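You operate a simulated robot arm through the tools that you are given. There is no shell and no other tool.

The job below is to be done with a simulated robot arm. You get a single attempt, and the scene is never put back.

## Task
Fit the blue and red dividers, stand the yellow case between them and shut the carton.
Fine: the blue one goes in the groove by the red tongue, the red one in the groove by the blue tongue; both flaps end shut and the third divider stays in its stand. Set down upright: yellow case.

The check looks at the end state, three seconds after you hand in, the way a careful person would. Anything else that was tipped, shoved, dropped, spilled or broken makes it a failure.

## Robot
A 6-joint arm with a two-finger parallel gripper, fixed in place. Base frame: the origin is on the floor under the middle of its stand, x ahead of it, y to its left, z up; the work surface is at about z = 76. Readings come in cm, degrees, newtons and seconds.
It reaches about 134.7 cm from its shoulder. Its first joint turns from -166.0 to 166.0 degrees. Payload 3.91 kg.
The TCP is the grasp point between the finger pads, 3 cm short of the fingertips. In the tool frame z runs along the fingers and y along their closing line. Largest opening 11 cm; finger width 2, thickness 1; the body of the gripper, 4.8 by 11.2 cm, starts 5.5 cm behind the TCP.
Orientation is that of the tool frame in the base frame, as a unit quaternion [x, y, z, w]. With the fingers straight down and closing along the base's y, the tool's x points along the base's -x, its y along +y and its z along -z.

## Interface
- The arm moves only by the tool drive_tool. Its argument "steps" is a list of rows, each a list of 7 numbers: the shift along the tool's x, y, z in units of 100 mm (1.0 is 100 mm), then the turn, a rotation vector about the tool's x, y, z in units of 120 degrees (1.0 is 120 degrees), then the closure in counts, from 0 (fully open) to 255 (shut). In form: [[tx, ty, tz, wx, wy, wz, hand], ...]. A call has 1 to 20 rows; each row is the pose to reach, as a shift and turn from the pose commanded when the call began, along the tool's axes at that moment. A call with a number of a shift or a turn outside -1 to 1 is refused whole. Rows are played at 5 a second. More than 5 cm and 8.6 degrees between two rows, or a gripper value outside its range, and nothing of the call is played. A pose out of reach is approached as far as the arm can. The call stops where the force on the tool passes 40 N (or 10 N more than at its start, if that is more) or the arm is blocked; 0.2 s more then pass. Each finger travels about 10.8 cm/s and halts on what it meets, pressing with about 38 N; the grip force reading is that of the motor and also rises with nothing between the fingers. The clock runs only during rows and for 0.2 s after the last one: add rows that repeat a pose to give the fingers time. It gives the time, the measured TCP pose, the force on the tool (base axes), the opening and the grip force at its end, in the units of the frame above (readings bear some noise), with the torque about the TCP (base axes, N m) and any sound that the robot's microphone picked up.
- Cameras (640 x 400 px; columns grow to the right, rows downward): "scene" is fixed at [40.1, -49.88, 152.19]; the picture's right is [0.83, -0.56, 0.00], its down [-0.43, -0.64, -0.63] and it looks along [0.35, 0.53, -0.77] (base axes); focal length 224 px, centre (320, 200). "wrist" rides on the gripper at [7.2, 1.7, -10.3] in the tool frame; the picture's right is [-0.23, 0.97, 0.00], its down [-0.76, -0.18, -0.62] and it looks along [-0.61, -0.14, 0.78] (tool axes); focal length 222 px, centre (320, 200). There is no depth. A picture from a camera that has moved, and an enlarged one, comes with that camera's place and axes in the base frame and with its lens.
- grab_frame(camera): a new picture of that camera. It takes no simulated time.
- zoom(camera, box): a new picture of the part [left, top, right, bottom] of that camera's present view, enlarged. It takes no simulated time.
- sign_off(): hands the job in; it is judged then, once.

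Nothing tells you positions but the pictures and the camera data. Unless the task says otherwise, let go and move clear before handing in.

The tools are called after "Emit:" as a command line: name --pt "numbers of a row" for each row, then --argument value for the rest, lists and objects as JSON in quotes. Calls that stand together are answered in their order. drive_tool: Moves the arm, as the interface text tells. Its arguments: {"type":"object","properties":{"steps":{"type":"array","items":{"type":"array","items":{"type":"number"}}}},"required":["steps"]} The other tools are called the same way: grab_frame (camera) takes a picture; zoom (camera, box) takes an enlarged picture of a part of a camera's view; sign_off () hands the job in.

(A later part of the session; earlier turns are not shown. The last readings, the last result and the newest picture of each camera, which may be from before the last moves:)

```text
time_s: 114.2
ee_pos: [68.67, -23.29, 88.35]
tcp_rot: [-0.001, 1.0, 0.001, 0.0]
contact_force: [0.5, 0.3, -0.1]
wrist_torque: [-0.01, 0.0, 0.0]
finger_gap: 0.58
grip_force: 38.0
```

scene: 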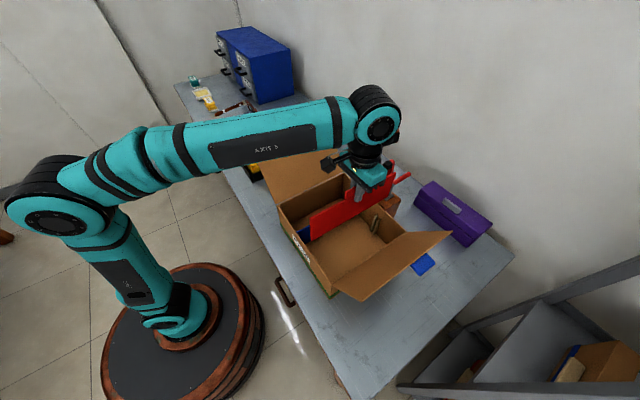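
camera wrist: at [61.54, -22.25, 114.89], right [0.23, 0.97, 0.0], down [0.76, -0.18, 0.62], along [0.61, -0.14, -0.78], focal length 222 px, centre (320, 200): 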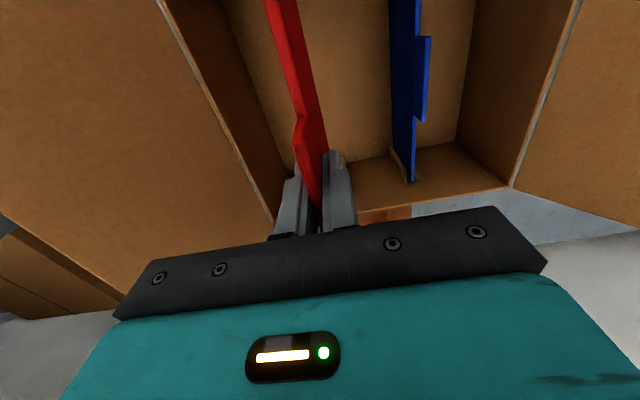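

Emit:
drive_tool --pt "0 0 0.01 0 0 0 255" --pt "0 0 0.02 0 0 0 255" --pt "0 0 0.02 0 0 0 255"

Emit:
drive_tool --pt "0 0 0.01 0 0 0 255" --pt "0 0 0.015 0 0 0 255" --pt "0 0 0.015 0 0 0 255"

```text
time_s: 115.0
ee_pos: [68.72, -23.47, 88.13]
tcp_rot: [-0.001, 1.0, 0.0, 0.0]
contact_force: [-0.4, 1.4, -0.4]
wrist_torque: [0.02, 0.01, -0.01]
finger_gap: 0.57
grip_force: 38.0
```

```text
time_s: 115.8
ee_pos: [68.75, -23.38, 88.06]
tcp_rot: [0.0, 1.0, 0.0, 0.0]
contact_force: [0.6, 0.3, -0.7]
wrist_torque: [0.03, 0.01, -0.02]
finger_gap: 0.57
grip_force: 38.4
```

Emit:
drive_tool --pt "0 0 0.01 0 0 0 255" --pt "0 0 0.02 0 0 0 255" --pt "0 0 0.02 0 0 0 255"

Emit:
zoom --camera "scene" --box '[290, 160, 410, 260]'

```text
time_s: 116.6
ee_pos: [68.69, -23.48, 87.78]
tcp_rot: [0.0, 1.0, -0.001, 0.0]
contact_force: [-0.8, -1.4, 2.2]
wrist_torque: [0.03, -0.23, 0.07]
finger_gap: 0.58
grip_force: 38.1
```

```text
4.00 times, centred on (350, 210) of scene
camera zoom: at [40.1, -49.88, 152.19], right [0.83, -0.56, 0.0], down [-0.43, -0.64, -0.63], along [0.35, 0.53, -0.77], focal length 895 px, centre (200, 160)
```

zoom: 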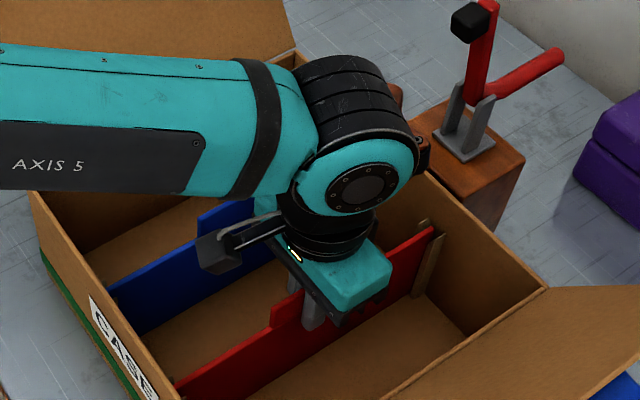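

Floor contact at 2 N. Releasing and rising.

Emit:
drive_tool --pt "0 0 0 0 0 0 230" --pt "0 0 0 0 0 0 185" --pt "0 0 0 0 0 0 185"

Emit:
drive_tool --pt "0 0 -0.2 0 0 0 185" --pt "0 0 -0.5 0 0 0 185" --pt "0 0 -0.85 0 0 0 185" --pt "0 0 -1.0 0 0 0 185"

Emit:
drive_tool --pt "0 0 -0.4 0 0 0 160" --pt "0 0 -0.8 0 0 0 160" --pt "0 0 -1.0 0 0 0 160" --pt "0 0 -1.0 0 0 0 160"

Emit:
grab_frame --camera "wrist"

Emit:
zoom --camera "scene" --box '[270, 140, 420, 270]'

```text
time_s: 117.4
ee_pos: [68.62, -23.38, 87.86]
tcp_rot: [-0.001, 1.0, 0.0, 0.0]
contact_force: [0.3, -0.3, 0.1]
wrist_torque: [0.01, 0.02, -0.02]
finger_gap: 3.02
grip_force: 0.0
```

```text
time_s: 118.4
ee_pos: [68.82, -23.47, 97.73]
tcp_rot: [0.001, 1.0, 0.0, 0.0]
contact_force: [-0.4, 0.6, -0.2]
wrist_torque: [0.0, 0.01, -0.01]
finger_gap: 3.03
grip_force: 0.1
```

```text
time_s: 119.4
ee_pos: [68.64, -23.58, 107.82]
tcp_rot: [-0.001, 1.0, 0.0, -0.001]
contact_force: [0.4, -0.2, 0.3]
wrist_torque: [-0.02, -0.03, 0.02]
finger_gap: 4.11
grip_force: 0.1
```

```text
taken
camera wrist: at [61.38, -21.86, 118.16], right [0.23, 0.97, 0.0], down [0.76, -0.18, 0.62], along [0.61, -0.14, -0.78], focal length 222 px, centre (320, 200)
```

wrist: 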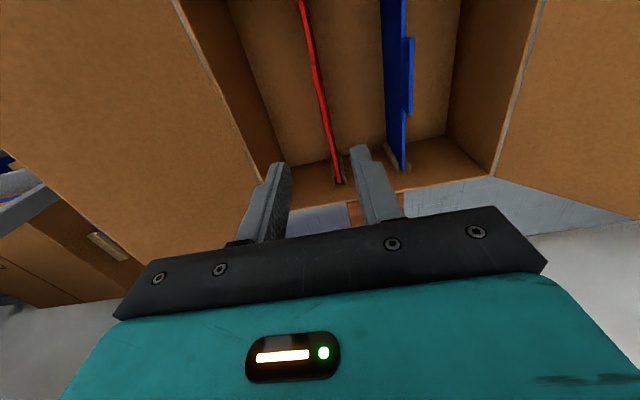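

```text
3.08 times, centred on (345, 205) of scene
camera zoom: at [40.1, -49.88, 152.19], right [0.83, -0.56, 0.0], down [-0.43, -0.64, -0.63], along [0.35, 0.53, -0.77], focal length 688 px, centre (243, 185)
```

zoom: 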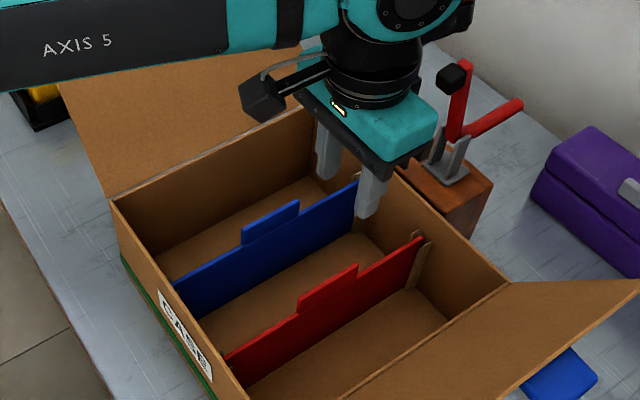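

Both dividers are seated correctly: blue by the red tongue, red by the blue tongue. Now back to the yellow case.

Emit:
drive_tool --pt "0 0.1 -0.4 0 0 0 160" --pt "0 0.5 -0.5 0 0 0 160" --pt "0 0.9 -0.5 0 0 0 160" --pt "0 1.0 -0.5 0 0 0 160"

Emit:
drive_tool --pt "0.3 0.33 0 0 0 0 160" --pt "0.6 0.67 0 0 0 0 160" --pt "0.9 1.0 0 0 0 0 160"

Emit:
drive_tool --pt "0.1 0.33 0 0 0 0 160" --pt "0.2 0.67 0 0 0 0 160" --pt "0.26 1.0 0 0 0 0 160"

Emit:
drive_tool --pt "0 0.083 0 0 0 -0.0625 160" --pt "0 0.167 0 0 0 -0.125 160" --pt "0 0.25 0 0 0 -0.1875 160" --pt "0 0.333 0 0 0 -0.25 160" --pt "0 0.417 0 0 0 -0.3125 160" --pt "0 0.5 0 0 0 -0.375 160" --pt "0 0.583 0 0 0 -0.4375 160" --pt "0 0.667 0 0 0 -0.5 160" --pt "0 0.75 0 0 0 -0.5625 160" --pt "0 0.833 0 0 0 -0.625 160" --pt "0 0.917 0 0 0 -0.6875 160" --pt "0 1.0 0 0 0 -0.75 160" --pt "0 1.0 0 0 0 -0.75 160"

Emit:
drive_tool --pt "-0.33 0 0.05 0 0 0 160" --pt "-0.67 0 0.1 0 0 0 160" --pt "-1.0 0 0.2 0 0 0 160"

Emit:
drive_tool --pt "-0.33 0 0.2 0 0 0 160" --pt "-0.67 0 0.4 0 0 0 160" --pt "-1.0 0 0.5 0 0 0 160" --pt "-1.0 0 0.5 0 0 0 160"

```text
time_s: 120.4
ee_pos: [68.65, -13.4, 112.84]
tcp_rot: [0.0, 1.0, 0.0, 0.001]
contact_force: [0.1, -0.2, 0.5]
wrist_torque: [-0.01, -0.01, 0.01]
finger_gap: 4.12
grip_force: 0.0
```

```text
time_s: 121.2
ee_pos: [59.78, -3.69, 112.79]
tcp_rot: [0.0, 1.0, 0.001, 0.0]
contact_force: [0.7, -0.2, -0.4]
wrist_torque: [0.04, 0.07, -0.03]
finger_gap: 4.08
grip_force: 0.0
```

```text
time_s: 122.0
ee_pos: [57.27, 6.55, 112.81]
tcp_rot: [0.001, 1.0, 0.0, 0.0]
contact_force: [-0.4, 0.6, 0.5]
wrist_torque: [-0.01, -0.03, 0.01]
finger_gap: 4.14
grip_force: 0.1
```

```text
time_s: 124.8
ee_pos: [57.22, 16.68, 112.72]
tcp_rot: [0.707, -0.707, 0.0, 0.0]
contact_force: [-0.7, -0.3, -0.4]
wrist_torque: [-0.01, 0.0, -0.01]
finger_gap: 4.1
grip_force: 0.0
```

```text
time_s: 125.6
ee_pos: [57.33, 26.59, 110.8]
tcp_rot: [-0.706, 0.708, 0.0, 0.0]
contact_force: [0.0, 0.5, -0.5]
wrist_torque: [0.03, 0.0, -0.02]
finger_gap: 4.11
grip_force: 0.0
```

```text
time_s: 126.6
ee_pos: [57.19, 36.64, 105.73]
tcp_rot: [-0.707, 0.707, 0.0, 0.0]
contact_force: [0.6, 0.3, -0.4]
wrist_torque: [0.01, 0.03, -0.02]
finger_gap: 4.12
grip_force: 0.1
```

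Emit:
drive_tool --pt "-0.25 0.02 0.2 0 0 0 160" --pt "-0.5 0.02 0.4 0 0 0 160" --pt "-0.66 0.02 0.6 0 0 0 160" --pt "-0.66 0.02 0.6 0 0 0 160"

Emit:
zoom --camera "wrist" --box '[220, 40, 420, 220]'

Emit:
grab_frame --camera "scene"

```text
time_s: 127.6
ee_pos: [56.87, 43.31, 99.65]
tcp_rot: [-0.707, 0.707, 0.0, 0.0]
contact_force: [0.2, -0.3, -0.4]
wrist_torque: [0.01, 0.01, 0.02]
finger_gap: 4.11
grip_force: 0.1
```

```text
2.22 times, centred on (320, 130) of wrist
camera zoom: at [55.17, 35.97, 109.95], right [-0.97, 0.23, 0.0], down [0.18, 0.76, 0.62], along [0.14, 0.61, -0.78], focal length 494 px, centre (320, 356)
```

zoom: 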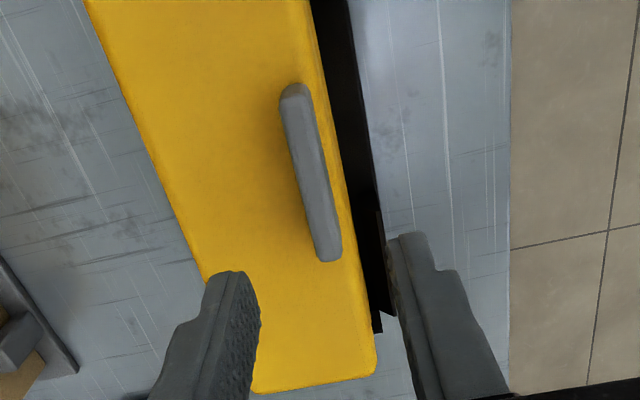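

```text
taken
```

scene: 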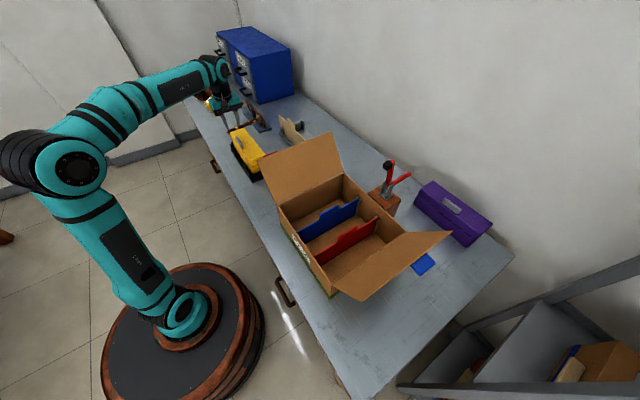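

Emit:
drive_tool --pt "0 -0.02 0.3 0 0 0 160" --pt "0 -0.02 0.6 0 0 0 160" --pt "0 -0.02 0.8 0 0 0 160" --pt "0 -0.02 0.87 0 0 0 160" --pt "0 -0.02 0.87 0 0 0 160"

Emit:
zoom --camera "wrist" --box '[220, 80, 420, 250]'

```text
time_s: 128.8
ee_pos: [57.07, 43.04, 91.07]
tcp_rot: [0.707, -0.707, 0.0, 0.0]
contact_force: [-0.6, -0.2, 1.1]
wrist_torque: [0.0, 0.03, 0.01]
finger_gap: 4.1
grip_force: 0.1
```

```text
2.35 times, centred on (320, 165) of wrist
camera zoom: at [55.36, 35.79, 101.44], right [-0.97, 0.23, 0.0], down [0.18, 0.76, 0.62], along [0.14, 0.61, -0.78], focal length 523 px, centre (320, 282)
```

zoom: 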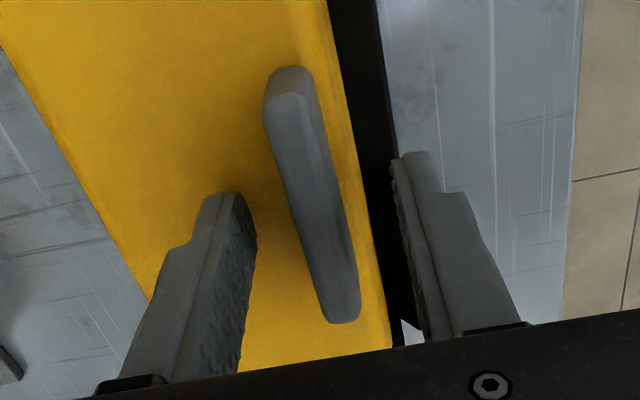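

Emit:
drive_tool --pt "0 0 0.02 0 0 0 160" --pt "0 0 0.02 0 0 0 210" --pt "0 0 0.02 0 0 0 250" --pt "0 0 0.02 0 0 0 255" --pt "0 0 0.02 0 0 0 255"

Emit:
drive_tool --pt "0 0 -0.04 0 0 0 255" --pt "0 0 -0.08 0 0 0 255" --pt "0 0 -0.12 0 0 0 255" --pt "0 0 -0.18 0 0 0 255" --pt "0 0 -0.25 0 0 0 255" --pt "0 0 -0.32 0 0 0 255" --pt "0 0 -0.4 0 0 0 255" --pt "0 0 -0.4 0 0 0 255"

Emit:
grab_frame --camera "wrist"

Emit:
zoom --camera "scene" --box '[210, 100, 290, 190]'

```text
time_s: 130.0
ee_pos: [57.13, 43.18, 90.81]
tcp_rot: [0.707, -0.707, -0.001, 0.0]
contact_force: [-0.3, -0.8, -0.9]
wrist_torque: [0.21, -0.02, -0.08]
finger_gap: 1.15
grip_force: 38.2
```

```text
time_s: 131.8
ee_pos: [57.23, 43.14, 95.04]
tcp_rot: [0.708, -0.707, 0.0, 0.0]
contact_force: [0.7, 0.0, -2.0]
wrist_torque: [-0.01, 0.1, 0.02]
finger_gap: 1.15
grip_force: 38.1
```

```text
taken
camera wrist: at [55.55, 35.88, 105.32], right [-0.97, 0.23, 0.0], down [0.18, 0.76, 0.62], along [0.14, 0.61, -0.78], focal length 222 px, centre (320, 200)
```

wrist: 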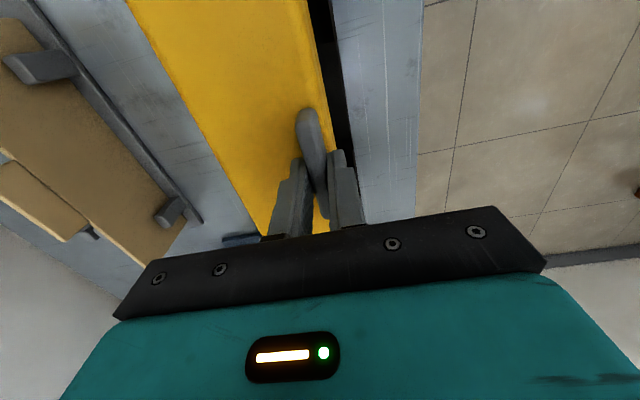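

```text
4.44 times, centred on (250, 145) of scene
camera zoom: at [40.1, -49.88, 152.19], right [0.83, -0.56, 0.0], down [-0.43, -0.64, -0.63], along [0.35, 0.53, -0.77], focal length 994 px, centre (631, 444)
```

zoom: 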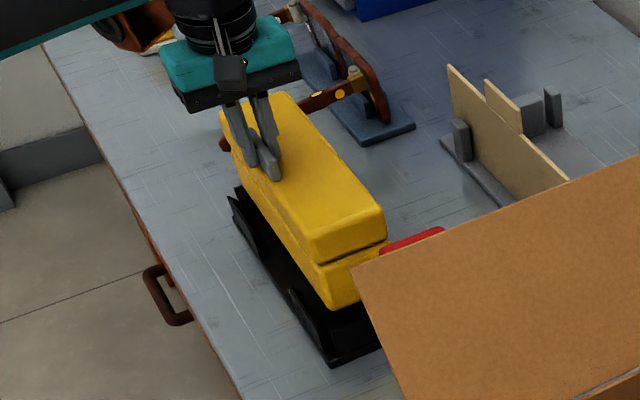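

The case is lifted and level. I'll raise it high enough (bottom above z 107) to clear the flap, then rotate it to lie along x.

Emit:
drive_tool --pt "0 0 -0.15 0 0 0 255" --pt "0 0 -0.35 0 0 0 255" --pt "0 0 -0.55 0 0 0 255" --pt "0 0 -0.75 0 0 0 255" --pt "0 0 -0.9 0 0 0 255" --pt "0 0 -1.0 0 0 0 255"

Emit:
drive_tool --pt "0.1 0 -0.15 0 0 0 255" --pt "0.2 0 -0.35 0 0 0 255" --pt "0.3 0 -0.55 0 0 0 255" --pt "0.4 0 -0.75 0 0 0 255" --pt "0.5 0 -0.9 0 0 0 255" --pt "0.5 0 -1.0 0 0 0 255"

Emit:
drive_tool --pt "0 0 -0.15 0 0 0 255" --pt "0 0 -0.35 0 0 0 255" --pt "0 0 -0.55 0 0 0 255" --pt "0 0 -0.63 0 0 0 255" --pt "0 0 -0.63 0 0 0 255"

Emit:
grab_frame --camera "scene"

Emit:
grab_frame --camera "wrist"

```text
time_s: 133.2
ee_pos: [57.22, 43.33, 104.86]
tcp_rot: [-0.707, 0.707, 0.0, 0.0]
contact_force: [0.4, 0.3, -2.7]
wrist_torque: [0.0, 0.08, 0.0]
finger_gap: 1.16
grip_force: 37.9
```

```text
time_s: 134.6
ee_pos: [57.15, 38.11, 114.88]
tcp_rot: [0.707, -0.707, 0.0, 0.0]
contact_force: [0.3, -0.1, -2.3]
wrist_torque: [0.01, 0.1, 0.03]
finger_gap: 1.16
grip_force: 38.0
```

```text
time_s: 135.8
ee_pos: [57.17, 38.2, 121.39]
tcp_rot: [-0.707, 0.707, 0.0, 0.0]
contact_force: [0.2, -0.3, -3.1]
wrist_torque: [-0.01, 0.07, 0.01]
finger_gap: 1.12
grip_force: 38.0
```

```text
taken
```

scene: 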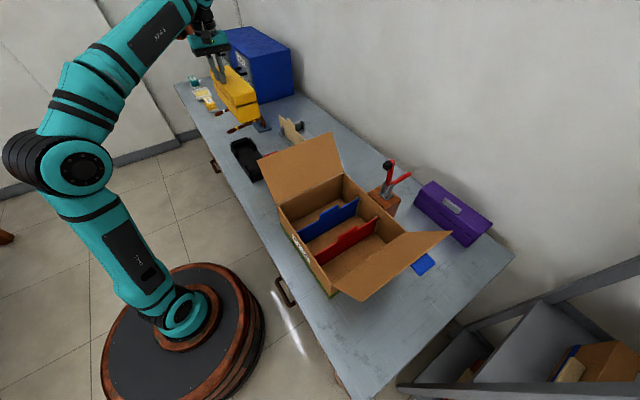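

```text
taken
camera wrist: at [55.46, 30.86, 131.7], right [-0.97, 0.23, 0.0], down [0.18, 0.76, 0.62], along [0.14, 0.61, -0.78], focal length 222 px, centre (320, 200)
```

wrist: 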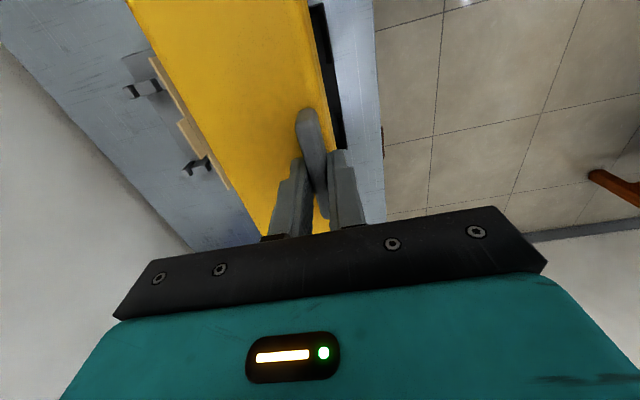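

Emit:
drive_tool --pt "0.01 -0.07 0 0 0 0.0536 255" --pt "0.02 -0.14 0 0 0 0.1071 255" --pt "0.03 -0.21 0 0 0 0.1607 255" --pt "0.04 -0.28 0 0 0 0.2143 255" --pt "0.05 -0.35 0 0 0 0.2679 255" --pt "0.06 -0.43 0 0 0 0.3214 255" --pt "0.07 -0.5 0 0 0 0.375 255" --pt "0.08 -0.57 0 0 0 0.4286 255" --pt "0.09 -0.64 0 0 0 0.4821 255" --pt "0.1 -0.71 0 0 0 0.5357 255" --pt "0.12 -0.78 0 0 0 0.5893 255" --pt "0.14 -0.85 0 0 0 0.6429 255" --pt "0.16 -0.93 0 0 0 0.6964 255" --pt "0.18 -1.0 0 0 0 0.75 255" --pt "0.18 -1.0 0 0 0 0.75 255"

Emit:
drive_tool --pt "-0.06 -0.33 0 0 0 0 255" --pt "-0.12 -0.67 0 0 0 0 255" --pt "-0.17 -1.0 0 0 0 0 255" --pt "-0.17 -1.0 0 0 0 0 255"

Emit:
grab_frame --camera "scene"

Emit:
grab_frame --camera "wrist"

```text
time_s: 139.0
ee_pos: [67.17, 36.38, 121.26]
tcp_rot: [0.001, 1.0, 0.001, 0.0]
contact_force: [0.5, 0.2, -2.3]
wrist_torque: [0.07, 0.0, 0.0]
finger_gap: 1.13
grip_force: 38.3
```

```text
time_s: 140.0
ee_pos: [68.89, 26.32, 121.07]
tcp_rot: [0.0, 1.0, 0.0, 0.0]
contact_force: [-0.7, 0.2, -2.6]
wrist_torque: [0.07, -0.01, 0.0]
finger_gap: 1.17
grip_force: 38.3
```

```text
taken
```

scene: 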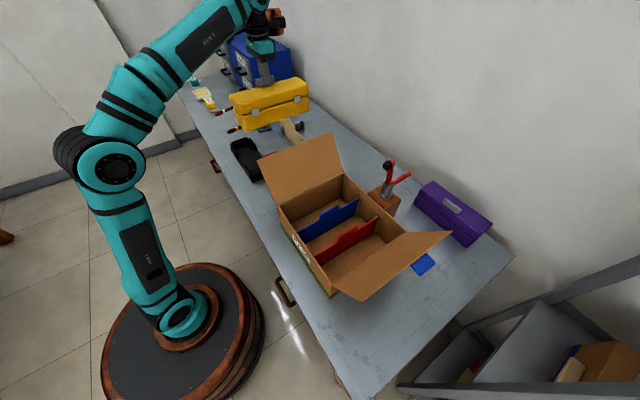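

```text
taken
camera wrist: at [61.67, 28.02, 131.54], right [0.23, 0.97, 0.0], down [0.76, -0.18, 0.62], along [0.61, -0.14, -0.78], focal length 222 px, centre (320, 200)
```

wrist: 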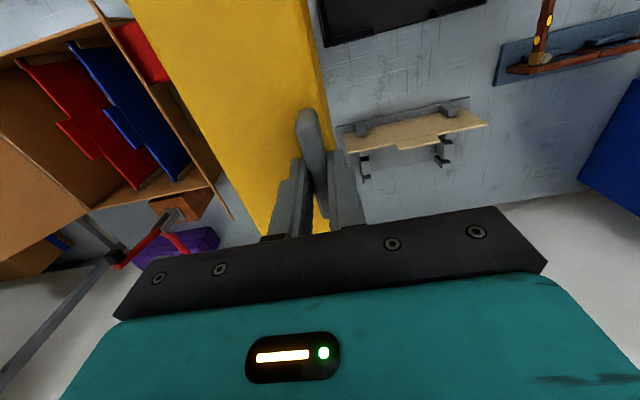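

Emit:
zoom --camera "scene" --box '[215, 50, 325, 140]'

Emit:
zoom --camera "wrist" --box '[100, 0, 360, 240]'

```text
4.44 times, centred on (270, 95) of scene
camera zoom: at [40.1, -49.88, 152.19], right [0.83, -0.56, 0.0], down [-0.43, -0.64, -0.63], along [0.35, 0.53, -0.77], focal length 994 px, centre (542, 667)
```

zoom: 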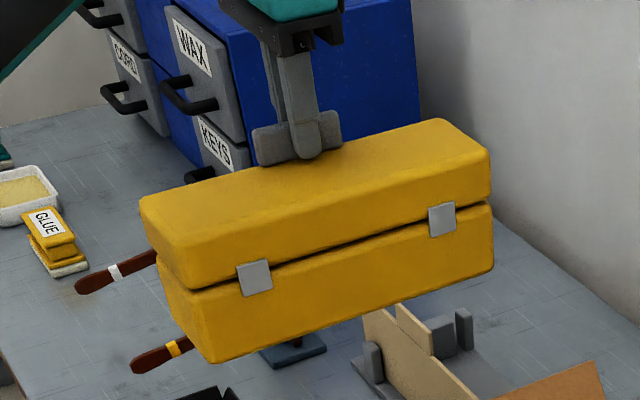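

```text
1.67 times, centred on (230, 120) of wrist
camera zoom: at [61.67, 28.02, 131.54], right [0.23, 0.97, 0.0], down [0.76, -0.18, 0.62], along [0.61, -0.14, -0.78], focal length 370 px, centre (470, 333)
```

zoom: 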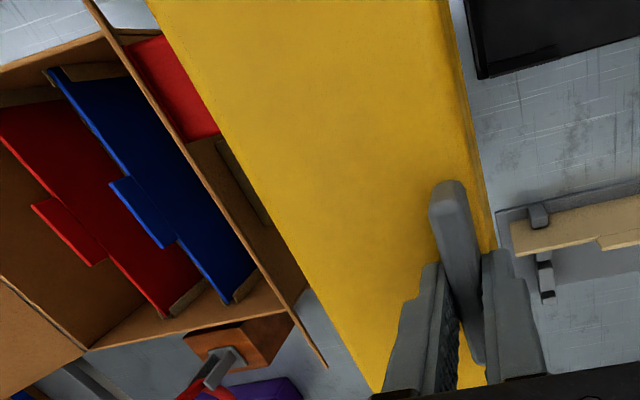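

The case hangs level: it spans x 56.4–81.7, its centre is about 2.95 cm on the −y side of the grip, and its bottom is near z 107.7. I'll carry it over the carton, aiming its centre at y −18.1, midway between the dividers.

Emit:
drive_tool --pt "0 -0.25 -0.03 0 0 0 255" --pt "0 -0.5 -0.05 0 0 0 255" --pt "0 -0.75 -0.05 0 0 0 255" --pt "0 -1.0 -0.05 0 0 0 255"

Emit:
drive_tool --pt "0 -0.25 0 0 0 0 255" --pt "0 -0.5 0 0 0 0 255" --pt "0 -0.75 0 0 0 0 255" --pt "0 -1.0 0 0 0 0 255"

Emit:
drive_tool --pt "0 -0.25 0 0 0 0 255" --pt "0 -0.5 0 0 0 0 255" --pt "0 -0.75 0 0 0 0 255" --pt "0 -1.0 0 0 0 0 255"

Emit:
drive_tool --pt "0 -0.25 0 0 0 0 255" --pt "0 -0.5 0 0 0 0 255" --pt "0 -0.75 0 0 0 0 255" --pt "0 -1.0 0 0 0 0 255" --pt "0 -1.0 0 0 0 0 255"

Emit:
drive_tool --pt "0 -0.15 0.1 0 0 0 255" --pt "0 -0.15 0.25 0 0 0 255" --pt "0 -0.15 0.4 0 0 0 255" --pt "0 -0.15 0.6 0 0 0 255" --pt "0 -0.15 0.8 0 0 0 255" --pt "0 -0.15 1.0 0 0 0 255" --pt "0 -0.15 1.0 0 0 0 255"

Emit:
zoom --camera "scene" --box '[270, 120, 430, 260]'

Emit:
grab_frame --camera "wrist"

```text
time_s: 141.0
ee_pos: [68.9, 16.37, 121.64]
tcp_rot: [0.0, 1.0, 0.0, -0.001]
contact_force: [0.0, 0.5, -2.5]
wrist_torque: [0.04, -0.01, 0.02]
finger_gap: 1.17
grip_force: 37.9
```

```text
time_s: 142.0
ee_pos: [68.78, 6.31, 121.8]
tcp_rot: [0.0, 1.0, 0.0, 0.0]
contact_force: [0.2, 0.7, -3.6]
wrist_torque: [0.09, -0.01, -0.01]
finger_gap: 1.13
grip_force: 38.1
```

```text
time_s: 143.0
ee_pos: [68.82, -3.61, 121.83]
tcp_rot: [-0.001, 1.0, 0.0, 0.0]
contact_force: [-0.4, -0.5, -1.8]
wrist_torque: [0.09, 0.04, 0.04]
finger_gap: 1.13
grip_force: 38.3
```

```text
time_s: 144.2
ee_pos: [68.91, -13.7, 121.82]
tcp_rot: [0.0, 1.0, 0.0, 0.0]
contact_force: [0.9, -0.3, -2.1]
wrist_torque: [0.08, 0.0, 0.02]
finger_gap: 1.14
grip_force: 37.7
```

```text
time_s: 145.8
ee_pos: [68.93, -15.1, 111.8]
tcp_rot: [0.0, 1.0, 0.0, 0.0]
contact_force: [0.8, 0.5, -1.8]
wrist_torque: [0.05, 0.0, 0.01]
finger_gap: 1.13
grip_force: 37.9
```

```text
2.86 times, centred on (350, 190) of scene
camera zoom: at [40.1, -49.88, 152.19], right [0.83, -0.56, 0.0], down [-0.43, -0.64, -0.63], along [0.35, 0.53, -0.77], focal length 639 px, centre (234, 229)
```

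zoom: 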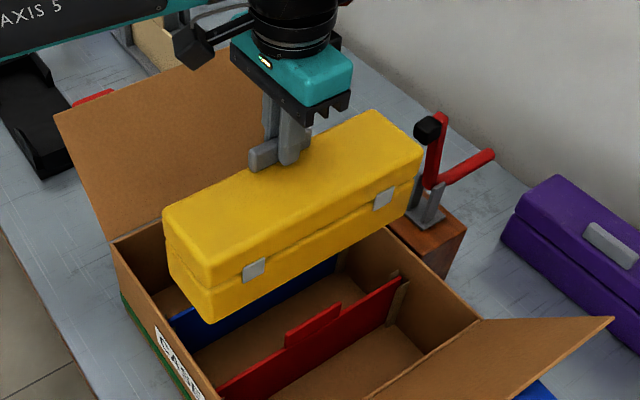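

```text
taken
camera wrist: at [61.6, -13.47, 122.1], right [0.23, 0.97, 0.0], down [0.76, -0.18, 0.62], along [0.61, -0.14, -0.78], focal length 222 px, centre (320, 200)
```

wrist: 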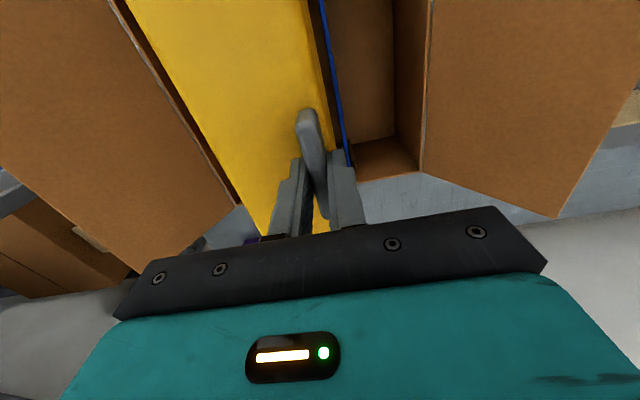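

Emit:
drive_tool --pt "0 0 0.15 0 0 0 255" --pt "0 0 0.3 0 0 0 255" --pt "0 0 0.45 0 0 0 255" --pt "0 0 0.6 0 0 0 255" --pt "0 0 0.65 0 0 0 255" --pt "0 0 0.65 0 0 0 255"

Emit:
zoom --camera "scene" --box '[280, 150, 420, 260]'

Emit:
zoom --camera "wrist" --box '[120, 0, 420, 240]'

Emit:
zoom --camera "scene" --box '[290, 205, 330, 245]'

Emit:
zoom --camera "scene" --box '[350, 170, 400, 220]'

```text
time_s: 147.2
ee_pos: [69.0, -15.04, 105.35]
tcp_rot: [0.0, 1.0, 0.0, 0.0]
contact_force: [0.4, 0.7, -2.0]
wrist_torque: [0.05, 0.0, 0.04]
finger_gap: 1.14
grip_force: 37.9
```

```text
3.64 times, centred on (350, 205) of scene
camera zoom: at [40.1, -49.88, 152.19], right [0.83, -0.56, 0.0], down [-0.43, -0.64, -0.63], along [0.35, 0.53, -0.77], focal length 814 px, centre (211, 182)
```

zoom: 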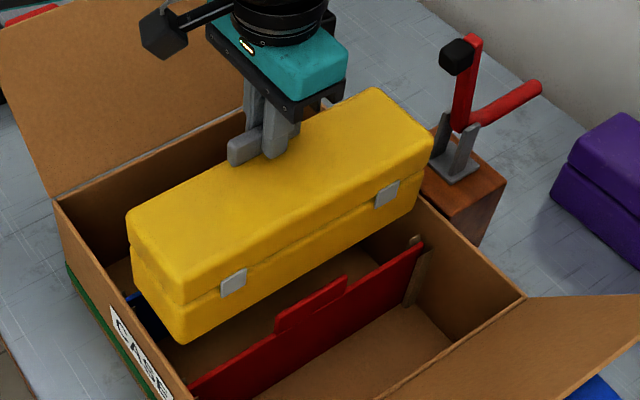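

```text
1.67 times, centred on (270, 120) of wrist
camera zoom: at [61.6, -13.45, 115.6], right [0.23, 0.97, 0.0], down [0.76, -0.18, 0.62], along [0.61, -0.14, -0.78], focal length 370 px, centre (403, 333)
```

zoom: 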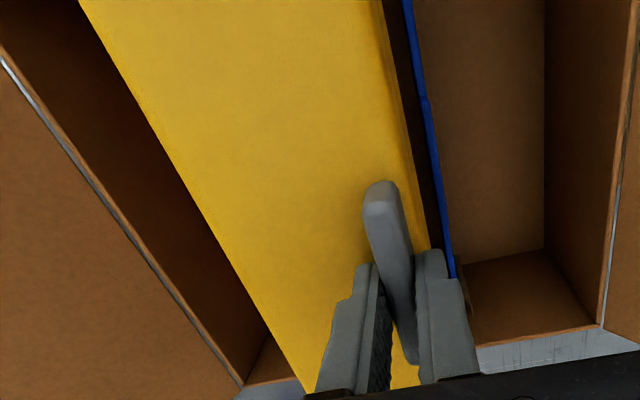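

```text
10.00 times, centred on (310, 225) of scene
camera zoom: at [40.1, -49.88, 152.19], right [0.83, -0.56, 0.0], down [-0.43, -0.64, -0.63], along [0.35, 0.53, -0.77], focal length 2237 px, centre (420, -50)
```

zoom: 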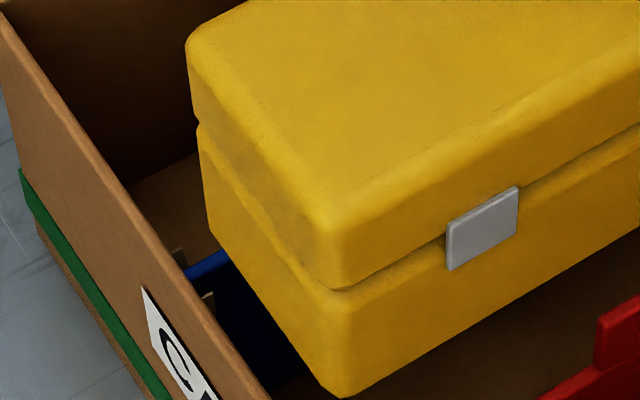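

```text
8.00 times, centred on (375, 195) of scene
camera zoom: at [40.1, -49.88, 152.19], right [0.83, -0.56, 0.0], down [-0.43, -0.64, -0.63], along [0.35, 0.53, -0.77], focal length 1790 px, centre (-120, 240)
```

zoom: 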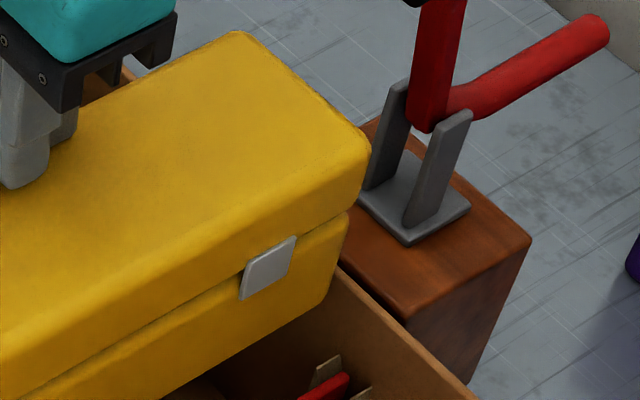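

The case is centred: front face y about −22.05, back about −14.05, with roughly 1 cm to each divider and its ends inside the rib lines. Lowering slowly.

Emit:
drive_tool --pt "0 0 0.04 0 0 0 255" --pt "0 0 0.08 0 0 0 255" --pt "0 0 0.12 0 0 0 255" --pt "0 0 0.16 0 0 0 255" --pt "0 0 0.2 0 0 0 255" --pt "0 0 0.24 0 0 0 255" --pt "0 0 0.28 0 0 0 255" --pt "0 0 0.32 0 0 0 255" --pt "0 0 0.36 0 0 0 255" --pt "0 0 0.4 0 0 0 255" --pt "0 0 0.4 0 0 0 255"

Emit:
zoom --camera "scene" --box '[280, 150, 420, 260]'

Emit:
zoom --camera "wrist" --box '[120, 0, 420, 240]'

```text
time_s: 149.6
ee_pos: [68.87, -15.18, 101.31]
tcp_rot: [0.0, 1.0, 0.0, 0.0]
contact_force: [-0.8, 0.0, -2.2]
wrist_torque: [0.09, 0.01, 0.0]
finger_gap: 1.15
grip_force: 37.5
```

```text
3.64 times, centred on (350, 205) of scene
camera zoom: at [40.1, -49.88, 152.19], right [0.83, -0.56, 0.0], down [-0.43, -0.64, -0.63], along [0.35, 0.53, -0.77], focal length 814 px, centre (211, 182)
```

zoom: 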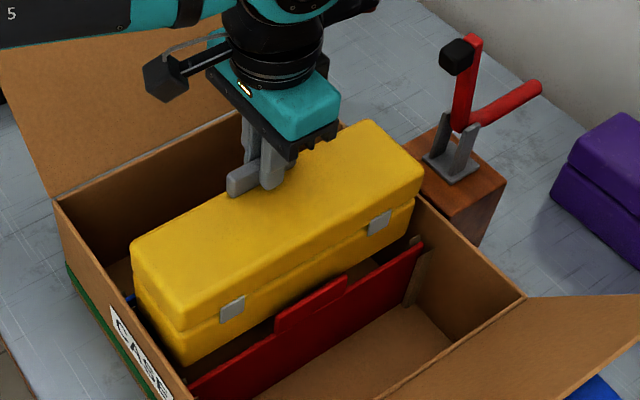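

```text
1.67 times, centred on (270, 120) of wrist
camera zoom: at [61.56, -13.48, 111.58], right [0.23, 0.97, 0.0], down [0.76, -0.18, 0.62], along [0.61, -0.14, -0.78], focal length 370 px, centre (403, 333)
```

zoom: 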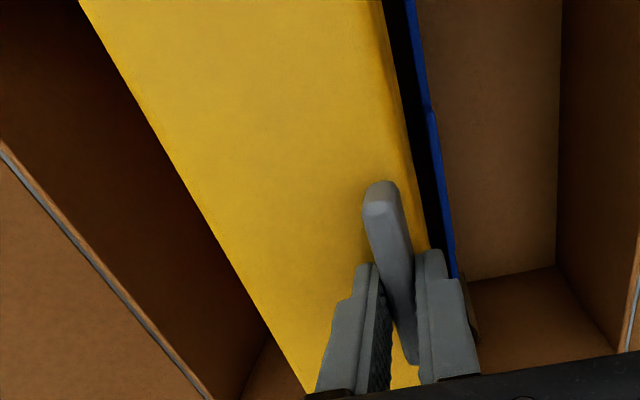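

No contact. Continuing.

Emit:
drive_tool --pt "0 0 0.04 0 0 0 255" --pt "0 0 0.08 0 0 0 255" --pt "0 0 0.12 0 0 0 255" --pt "0 0 0.16 0 0 0 255" --pt "0 0 0.2 0 0 0 255" --pt "0 0 0.24 0 0 0 255" --pt "0 0 0.28 0 0 0 255" --pt "0 0 0.32 0 0 0 255" --pt "0 0 0.36 0 0 0 255" --pt "0 0 0.4 0 0 0 255" --pt "0 0 0.4 0 0 0 255"

Emit:
drive_tool --pt "0 0 0.04 0 0 0 255" --pt "0 0 0.08 0 0 0 255" --pt "0 0 0.12 0 0 0 255" --pt "0 0 0.16 0 0 0 255" --pt "0 0 0.2 0 0 0 255" --pt "0 0 0.24 0 0 0 255" --pt "0 0 0.28 0 0 0 255" --pt "0 0 0.32 0 0 0 255" --pt "0 0 0.36 0 0 0 255" --pt "0 0 0.4 0 0 0 255" --pt "0 0 0.4 0 0 0 255"

Emit:
zoom --camera "scene" --box '[280, 150, 420, 260]'

Emit:
zoom --camera "wrist" --box '[120, 0, 420, 240]'

```text
time_s: 152.0
ee_pos: [68.9, -15.15, 97.25]
tcp_rot: [0.0, 1.0, 0.0, 0.0]
contact_force: [-0.2, 0.3, -2.8]
wrist_torque: [0.17, 0.02, -0.08]
finger_gap: 1.15
grip_force: 37.8
```

```text
time_s: 154.4
ee_pos: [68.88, -15.16, 93.25]
tcp_rot: [0.0, 1.0, 0.0, 0.0]
contact_force: [0.0, 2.1, -1.8]
wrist_torque: [0.18, 0.03, -0.25]
finger_gap: 1.16
grip_force: 37.5
```

```text
3.64 times, centred on (350, 205) of scene
camera zoom: at [40.1, -49.88, 152.19], right [0.83, -0.56, 0.0], down [-0.43, -0.64, -0.63], along [0.35, 0.53, -0.77], focal length 814 px, centre (211, 182)
```

zoom: 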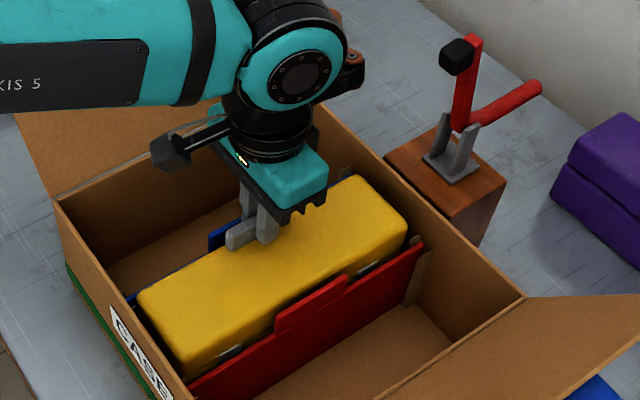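

```text
1.67 times, centred on (270, 120) of wrist
camera zoom: at [61.58, -13.51, 103.58], right [0.23, 0.97, 0.0], down [0.76, -0.18, 0.62], along [0.61, -0.14, -0.78], focal length 370 px, centre (403, 333)
```

zoom: 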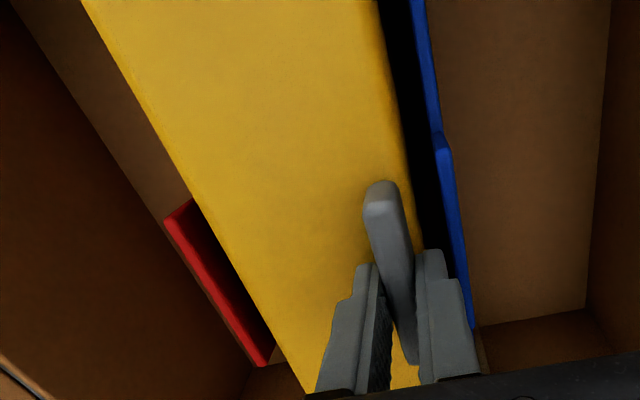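

There's a light side contact (2 N) at the −x end on the red side. I'll shift 1–2 mm towards +y with a slight yaw, then continue.

Emit:
drive_tool --pt "0 0.006 0 0 0 0.002 255" --pt "0 0.015 0 0 0 0.004 255" --pt "0 0.015 0 0 0 0.004 255"

Emit:
zoom --camera "scene" --box '[290, 205, 330, 245]'

Emit:
zoom --camera "scene" --box '[350, 180, 390, 215]'

```text
time_s: 155.2
ee_pos: [68.69, -14.98, 93.33]
tcp_rot: [0.005, 1.0, 0.001, 0.001]
contact_force: [0.4, -0.7, -2.4]
wrist_torque: [0.09, -0.03, 0.0]
finger_gap: 1.14
grip_force: 37.8
```

```text
10.00 times, centred on (310, 225) of scene
camera zoom: at [40.1, -49.88, 152.19], right [0.83, -0.56, 0.0], down [-0.43, -0.64, -0.63], along [0.35, 0.53, -0.77], focal length 2237 px, centre (420, -50)
```

zoom: 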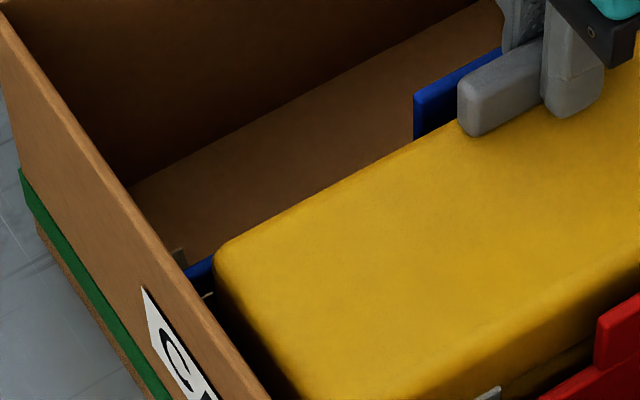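

```text
11.43 times, centred on (370, 198) of scene
camera zoom: at [40.1, -49.88, 152.19], right [0.83, -0.56, 0.0], down [-0.43, -0.64, -0.63], along [0.35, 0.53, -0.77], focal length 2557 px, centre (-251, 229)
```

zoom: 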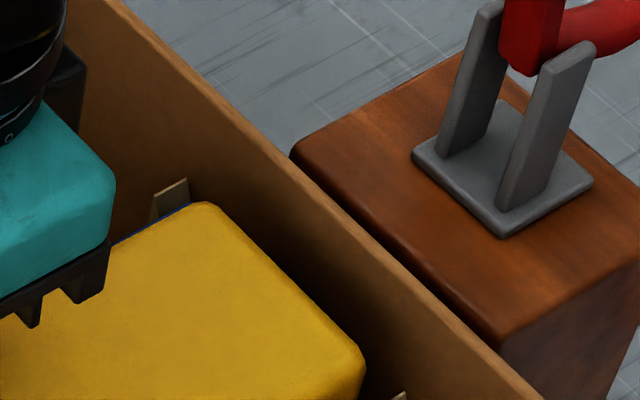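

Contact cleared. Lowering the last few centimetres.

Emit:
drive_tool --pt "0 0 0.03 0 0 0 255" --pt "0 0 0.06 0 0 0 255" --pt "0 0 0.09 0 0 0 255" --pt "0 0 0.12 0 0 0 255" --pt "0 0 0.15 0 0 0 255" --pt "0 0 0.18 0 0 0 255" --pt "0 0 0.21 0 0 0 255" --pt "0 0 0.24 0 0 0 255" --pt "0 0 0.24 0 0 0 255"

Emit:
drive_tool --pt "0 0 0.015 0 0 0 255" --pt "0 0 0.03 0 0 0 255" --pt "0 0 0.045 0 0 0 255" --pt "0 0 0.06 0 0 0 255" --pt "0 0 0.06 0 0 0 255"

```text
time_s: 157.2
ee_pos: [68.82, -15.03, 90.87]
tcp_rot: [0.004, 1.0, 0.0, 0.001]
contact_force: [0.8, 1.1, -3.7]
wrist_torque: [0.09, 0.0, -0.02]
finger_gap: 1.16
grip_force: 38.2
```

```text
time_s: 158.4
ee_pos: [68.88, -14.95, 90.14]
tcp_rot: [0.005, 1.0, 0.0, 0.001]
contact_force: [-0.3, 0.8, 2.7]
wrist_torque: [-0.01, 0.06, -0.01]
finger_gap: 1.15
grip_force: 38.0
```

The case is on the floor (force reversed to +2.7 N). I'll open the fingers just slightly, because blue's tab is close, and lift straight up.

Emit:
drive_tool --pt "0 0 0 0 0 0 235" --pt "0 0 0 0 0 0 218" --pt "0 0 0 0 0 0 218"

Emit:
zoom --camera "wrist" --box '[200, 60, 420, 240]'

```text
time_s: 159.2
ee_pos: [68.8, -14.81, 90.18]
tcp_rot: [0.004, 1.0, 0.0, 0.001]
contact_force: [1.2, -0.2, -0.2]
wrist_torque: [0.01, -0.01, -0.01]
finger_gap: 1.61
grip_force: 0.1
```

```text
2.22 times, centred on (310, 150) of wrist
camera zoom: at [61.59, -13.24, 100.48], right [0.24, 0.97, 0.0], down [0.76, -0.18, 0.62], along [0.61, -0.15, -0.78], focal length 494 px, centre (342, 311)
```

zoom: 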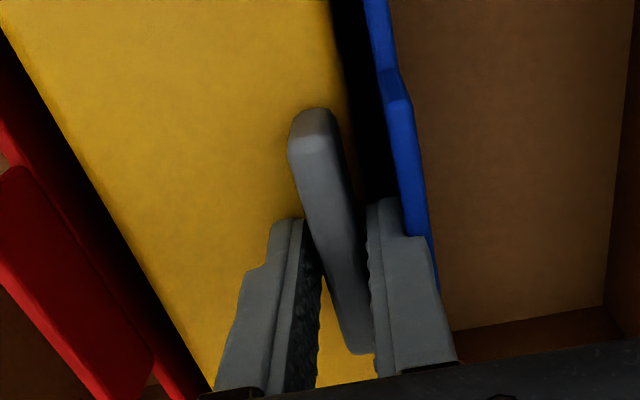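

Emit:
drive_tool --pt "0 0 -0.1 0 0 0 218" --pt "0 0 -0.2 0 0 0 218" --pt "0 0 -0.35 0 0 0 218" --pt "0 0 -0.6 0 0 0 218" --pt "0 0 -0.9 0 0 0 218" --pt "0 0 -1.0 0 0 0 218"

Emit:
drive_tool --pt "0 0 -0.4 0 0 0 255" --pt "0 0 -0.8 0 0 0 255" --pt "0 0 -1.0 0 0 -0.004 255" --pt "0 0 -1.0 0 0 -0.004 255"

Emit:
grab_frame --camera "wrist"

Emit:
zoom --camera "scene" --box '[270, 140, 420, 260]'

Emit:
grab_frame --camera "scene"

```text
time_s: 160.6
ee_pos: [68.87, -14.93, 100.36]
tcp_rot: [0.005, 1.0, 0.0, 0.0]
contact_force: [-0.8, -0.9, -0.3]
wrist_torque: [0.0, 0.03, 0.01]
finger_gap: 1.62
grip_force: 0.1
```

```text
time_s: 161.6
ee_pos: [68.67, -14.99, 109.98]
tcp_rot: [0.0, 1.0, 0.0, 0.0]
contact_force: [1.0, 0.2, -0.4]
wrist_torque: [0.01, -0.01, 0.0]
finger_gap: 0.0
grip_force: 38.1
```

```text
taken
camera wrist: at [61.44, -13.38, 120.55], right [0.23, 0.97, 0.0], down [0.76, -0.18, 0.62], along [0.61, -0.14, -0.78], focal length 222 px, centre (320, 200)
```

wrist: 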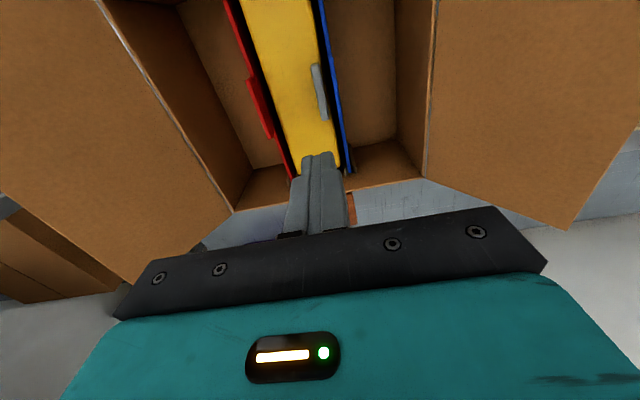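

```text
3.33 times, centred on (345, 200) of scene
camera zoom: at [40.1, -49.88, 152.19], right [0.83, -0.56, 0.0], down [-0.43, -0.64, -0.63], along [0.35, 0.53, -0.77], focal length 746 px, centre (237, 200)
```

zoom: 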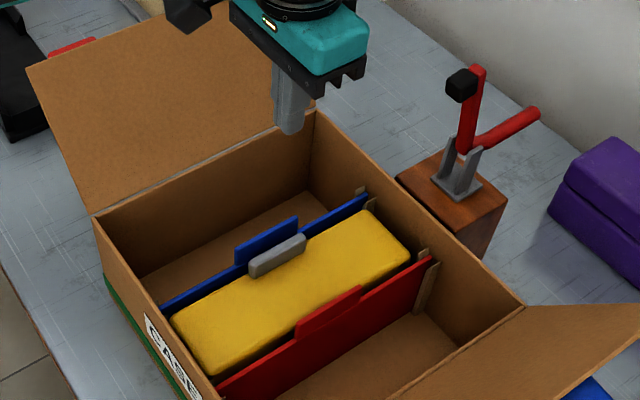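

```text
taken
```

scene: 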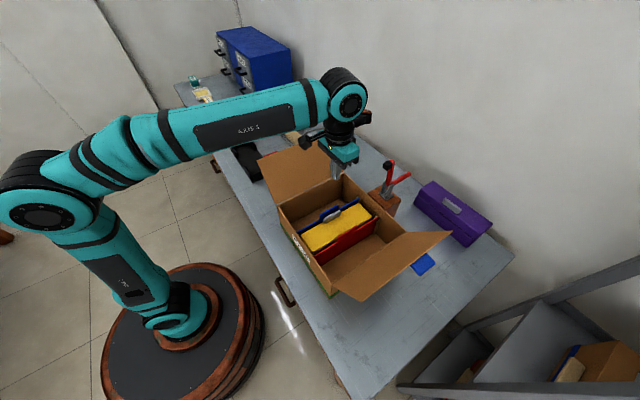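

Both dividers and the upright case are in place, with the handle and tabs below the rim. Now for the flaps. With the fingers closed, I'll go over to the outside of the +y flap and push its tip inwards.

Emit:
drive_tool --pt "0 0.1 -0.25 0 0 0 255" --pt "0 0.4 -0.3 0 0 0 255" --pt "0 0.7 -0.3 0 0 0 255" --pt "0 1.0 -0.3 0 0 0 255"

Emit:
drive_tool --pt "0 0.33 0 0 0 0 255" --pt "0 0.67 0 0 0 0 255" --pt "0 1.0 0 0 0 0 255"

Emit:
drive_tool --pt "0 0.33 0 0 0 0 255" --pt "0 0.67 0 0 0 0 255" --pt "0 0.9 0 0 0 0 255" --pt "0 0.9 0 0 0 0 255"

Emit:
grab_frame --camera "wrist"

Emit:
zoom --camera "scene" --box '[240, 90, 380, 220]'

```text
time_s: 162.6
ee_pos: [68.81, -4.99, 113.3]
tcp_rot: [0.0, 1.0, 0.0, -0.001]
contact_force: [0.2, -0.6, -0.1]
wrist_torque: [0.0, -0.01, 0.01]
finger_gap: 0.01
grip_force: 37.1
```

```text
time_s: 163.4
ee_pos: [68.94, 4.95, 113.16]
tcp_rot: [0.001, 1.0, 0.0, 0.0]
contact_force: [-1.0, 0.1, -0.9]
wrist_torque: [0.01, 0.01, 0.03]
finger_gap: 0.0
grip_force: 37.9
```

```text
time_s: 164.4
ee_pos: [68.97, 13.92, 113.27]
tcp_rot: [0.001, 1.0, 0.0, 0.0]
contact_force: [0.3, -0.1, -0.6]
wrist_torque: [-0.01, 0.0, 0.0]
finger_gap: 0.0
grip_force: 37.7
```

```text
taken
camera wrist: at [61.68, 15.6, 123.62], right [0.23, 0.97, 0.0], down [0.76, -0.18, 0.62], along [0.61, -0.14, -0.78], focal length 222 px, centre (320, 200)
```

wrist: 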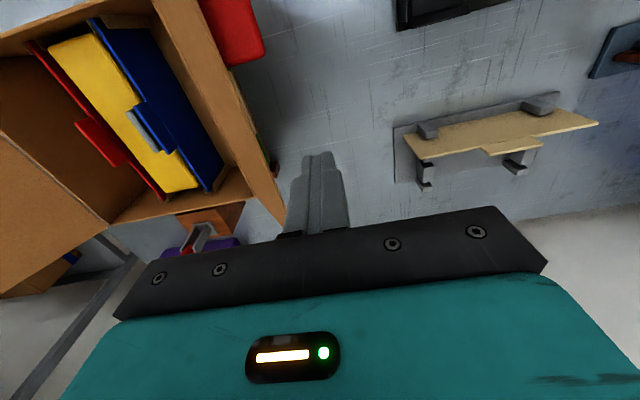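

```text
3.08 times, centred on (310, 155) of scene
camera zoom: at [40.1, -49.88, 152.19], right [0.83, -0.56, 0.0], down [-0.43, -0.64, -0.63], along [0.35, 0.53, -0.77], focal length 688 px, centre (351, 338)
```

zoom: 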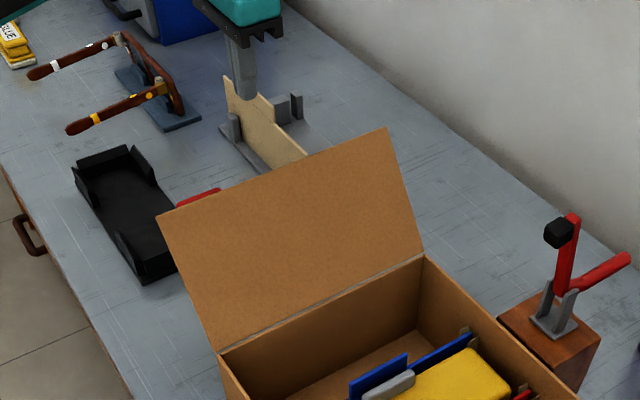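

The flap tip is at about y 7.8, z 104.5. I'll lower outside it and start pushing inwards slowly.

Emit:
drive_tool --pt "0 0 0.3 0 0 0 255" --pt "0 0 0.6 0 0 0 255" --pt "0 0 0.9 0 0 0 255" --pt "0 -0.15 0.9 0 0 0 255" --pt "0 -0.3 0.9 0 0 0 255" --pt "0 -0.45 0.9 0 0 0 255" --pt "0 -0.55 0.9 0 0 0 255" --pt "0 -0.65 0.9 0 0 0 255" --pt "0 -0.75 0.9 0 0 0 255"

Emit:
zoom --camera "scene" --box '[240, 90, 380, 220]'

Emit:
grab_frame --camera "wrist"

```text
time_s: 166.4
ee_pos: [68.86, 6.59, 104.24]
tcp_rot: [0.0, 1.0, 0.0, 0.0]
contact_force: [0.0, 0.5, 0.0]
wrist_torque: [-0.01, 0.01, 0.03]
finger_gap: 0.0
grip_force: 37.7
```

```text
3.08 times, centred on (310, 155) of scene
camera zoom: at [40.1, -49.88, 152.19], right [0.83, -0.56, 0.0], down [-0.43, -0.64, -0.63], along [0.35, 0.53, -0.77], focal length 688 px, centre (351, 338)
```

zoom: 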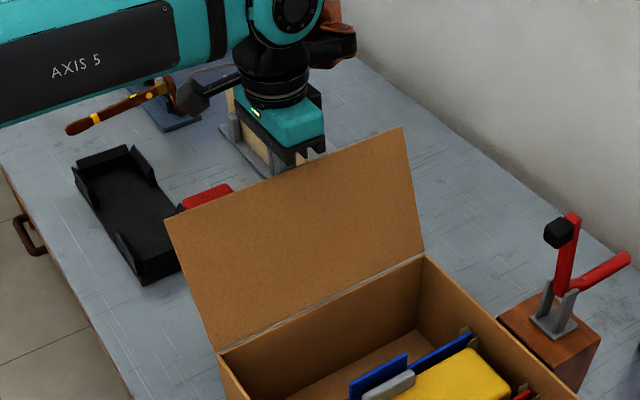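

```text
taken
camera wrist: at [61.59, 8.24, 114.61], right [0.23, 0.97, 0.0], down [0.76, -0.18, 0.62], along [0.61, -0.14, -0.78], focal length 222 px, centre (320, 200)
```

wrist: 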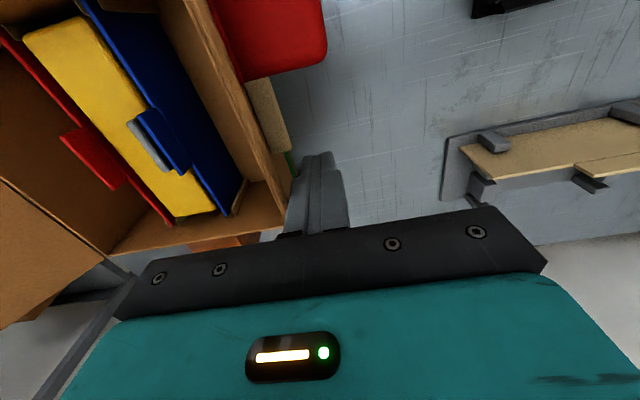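

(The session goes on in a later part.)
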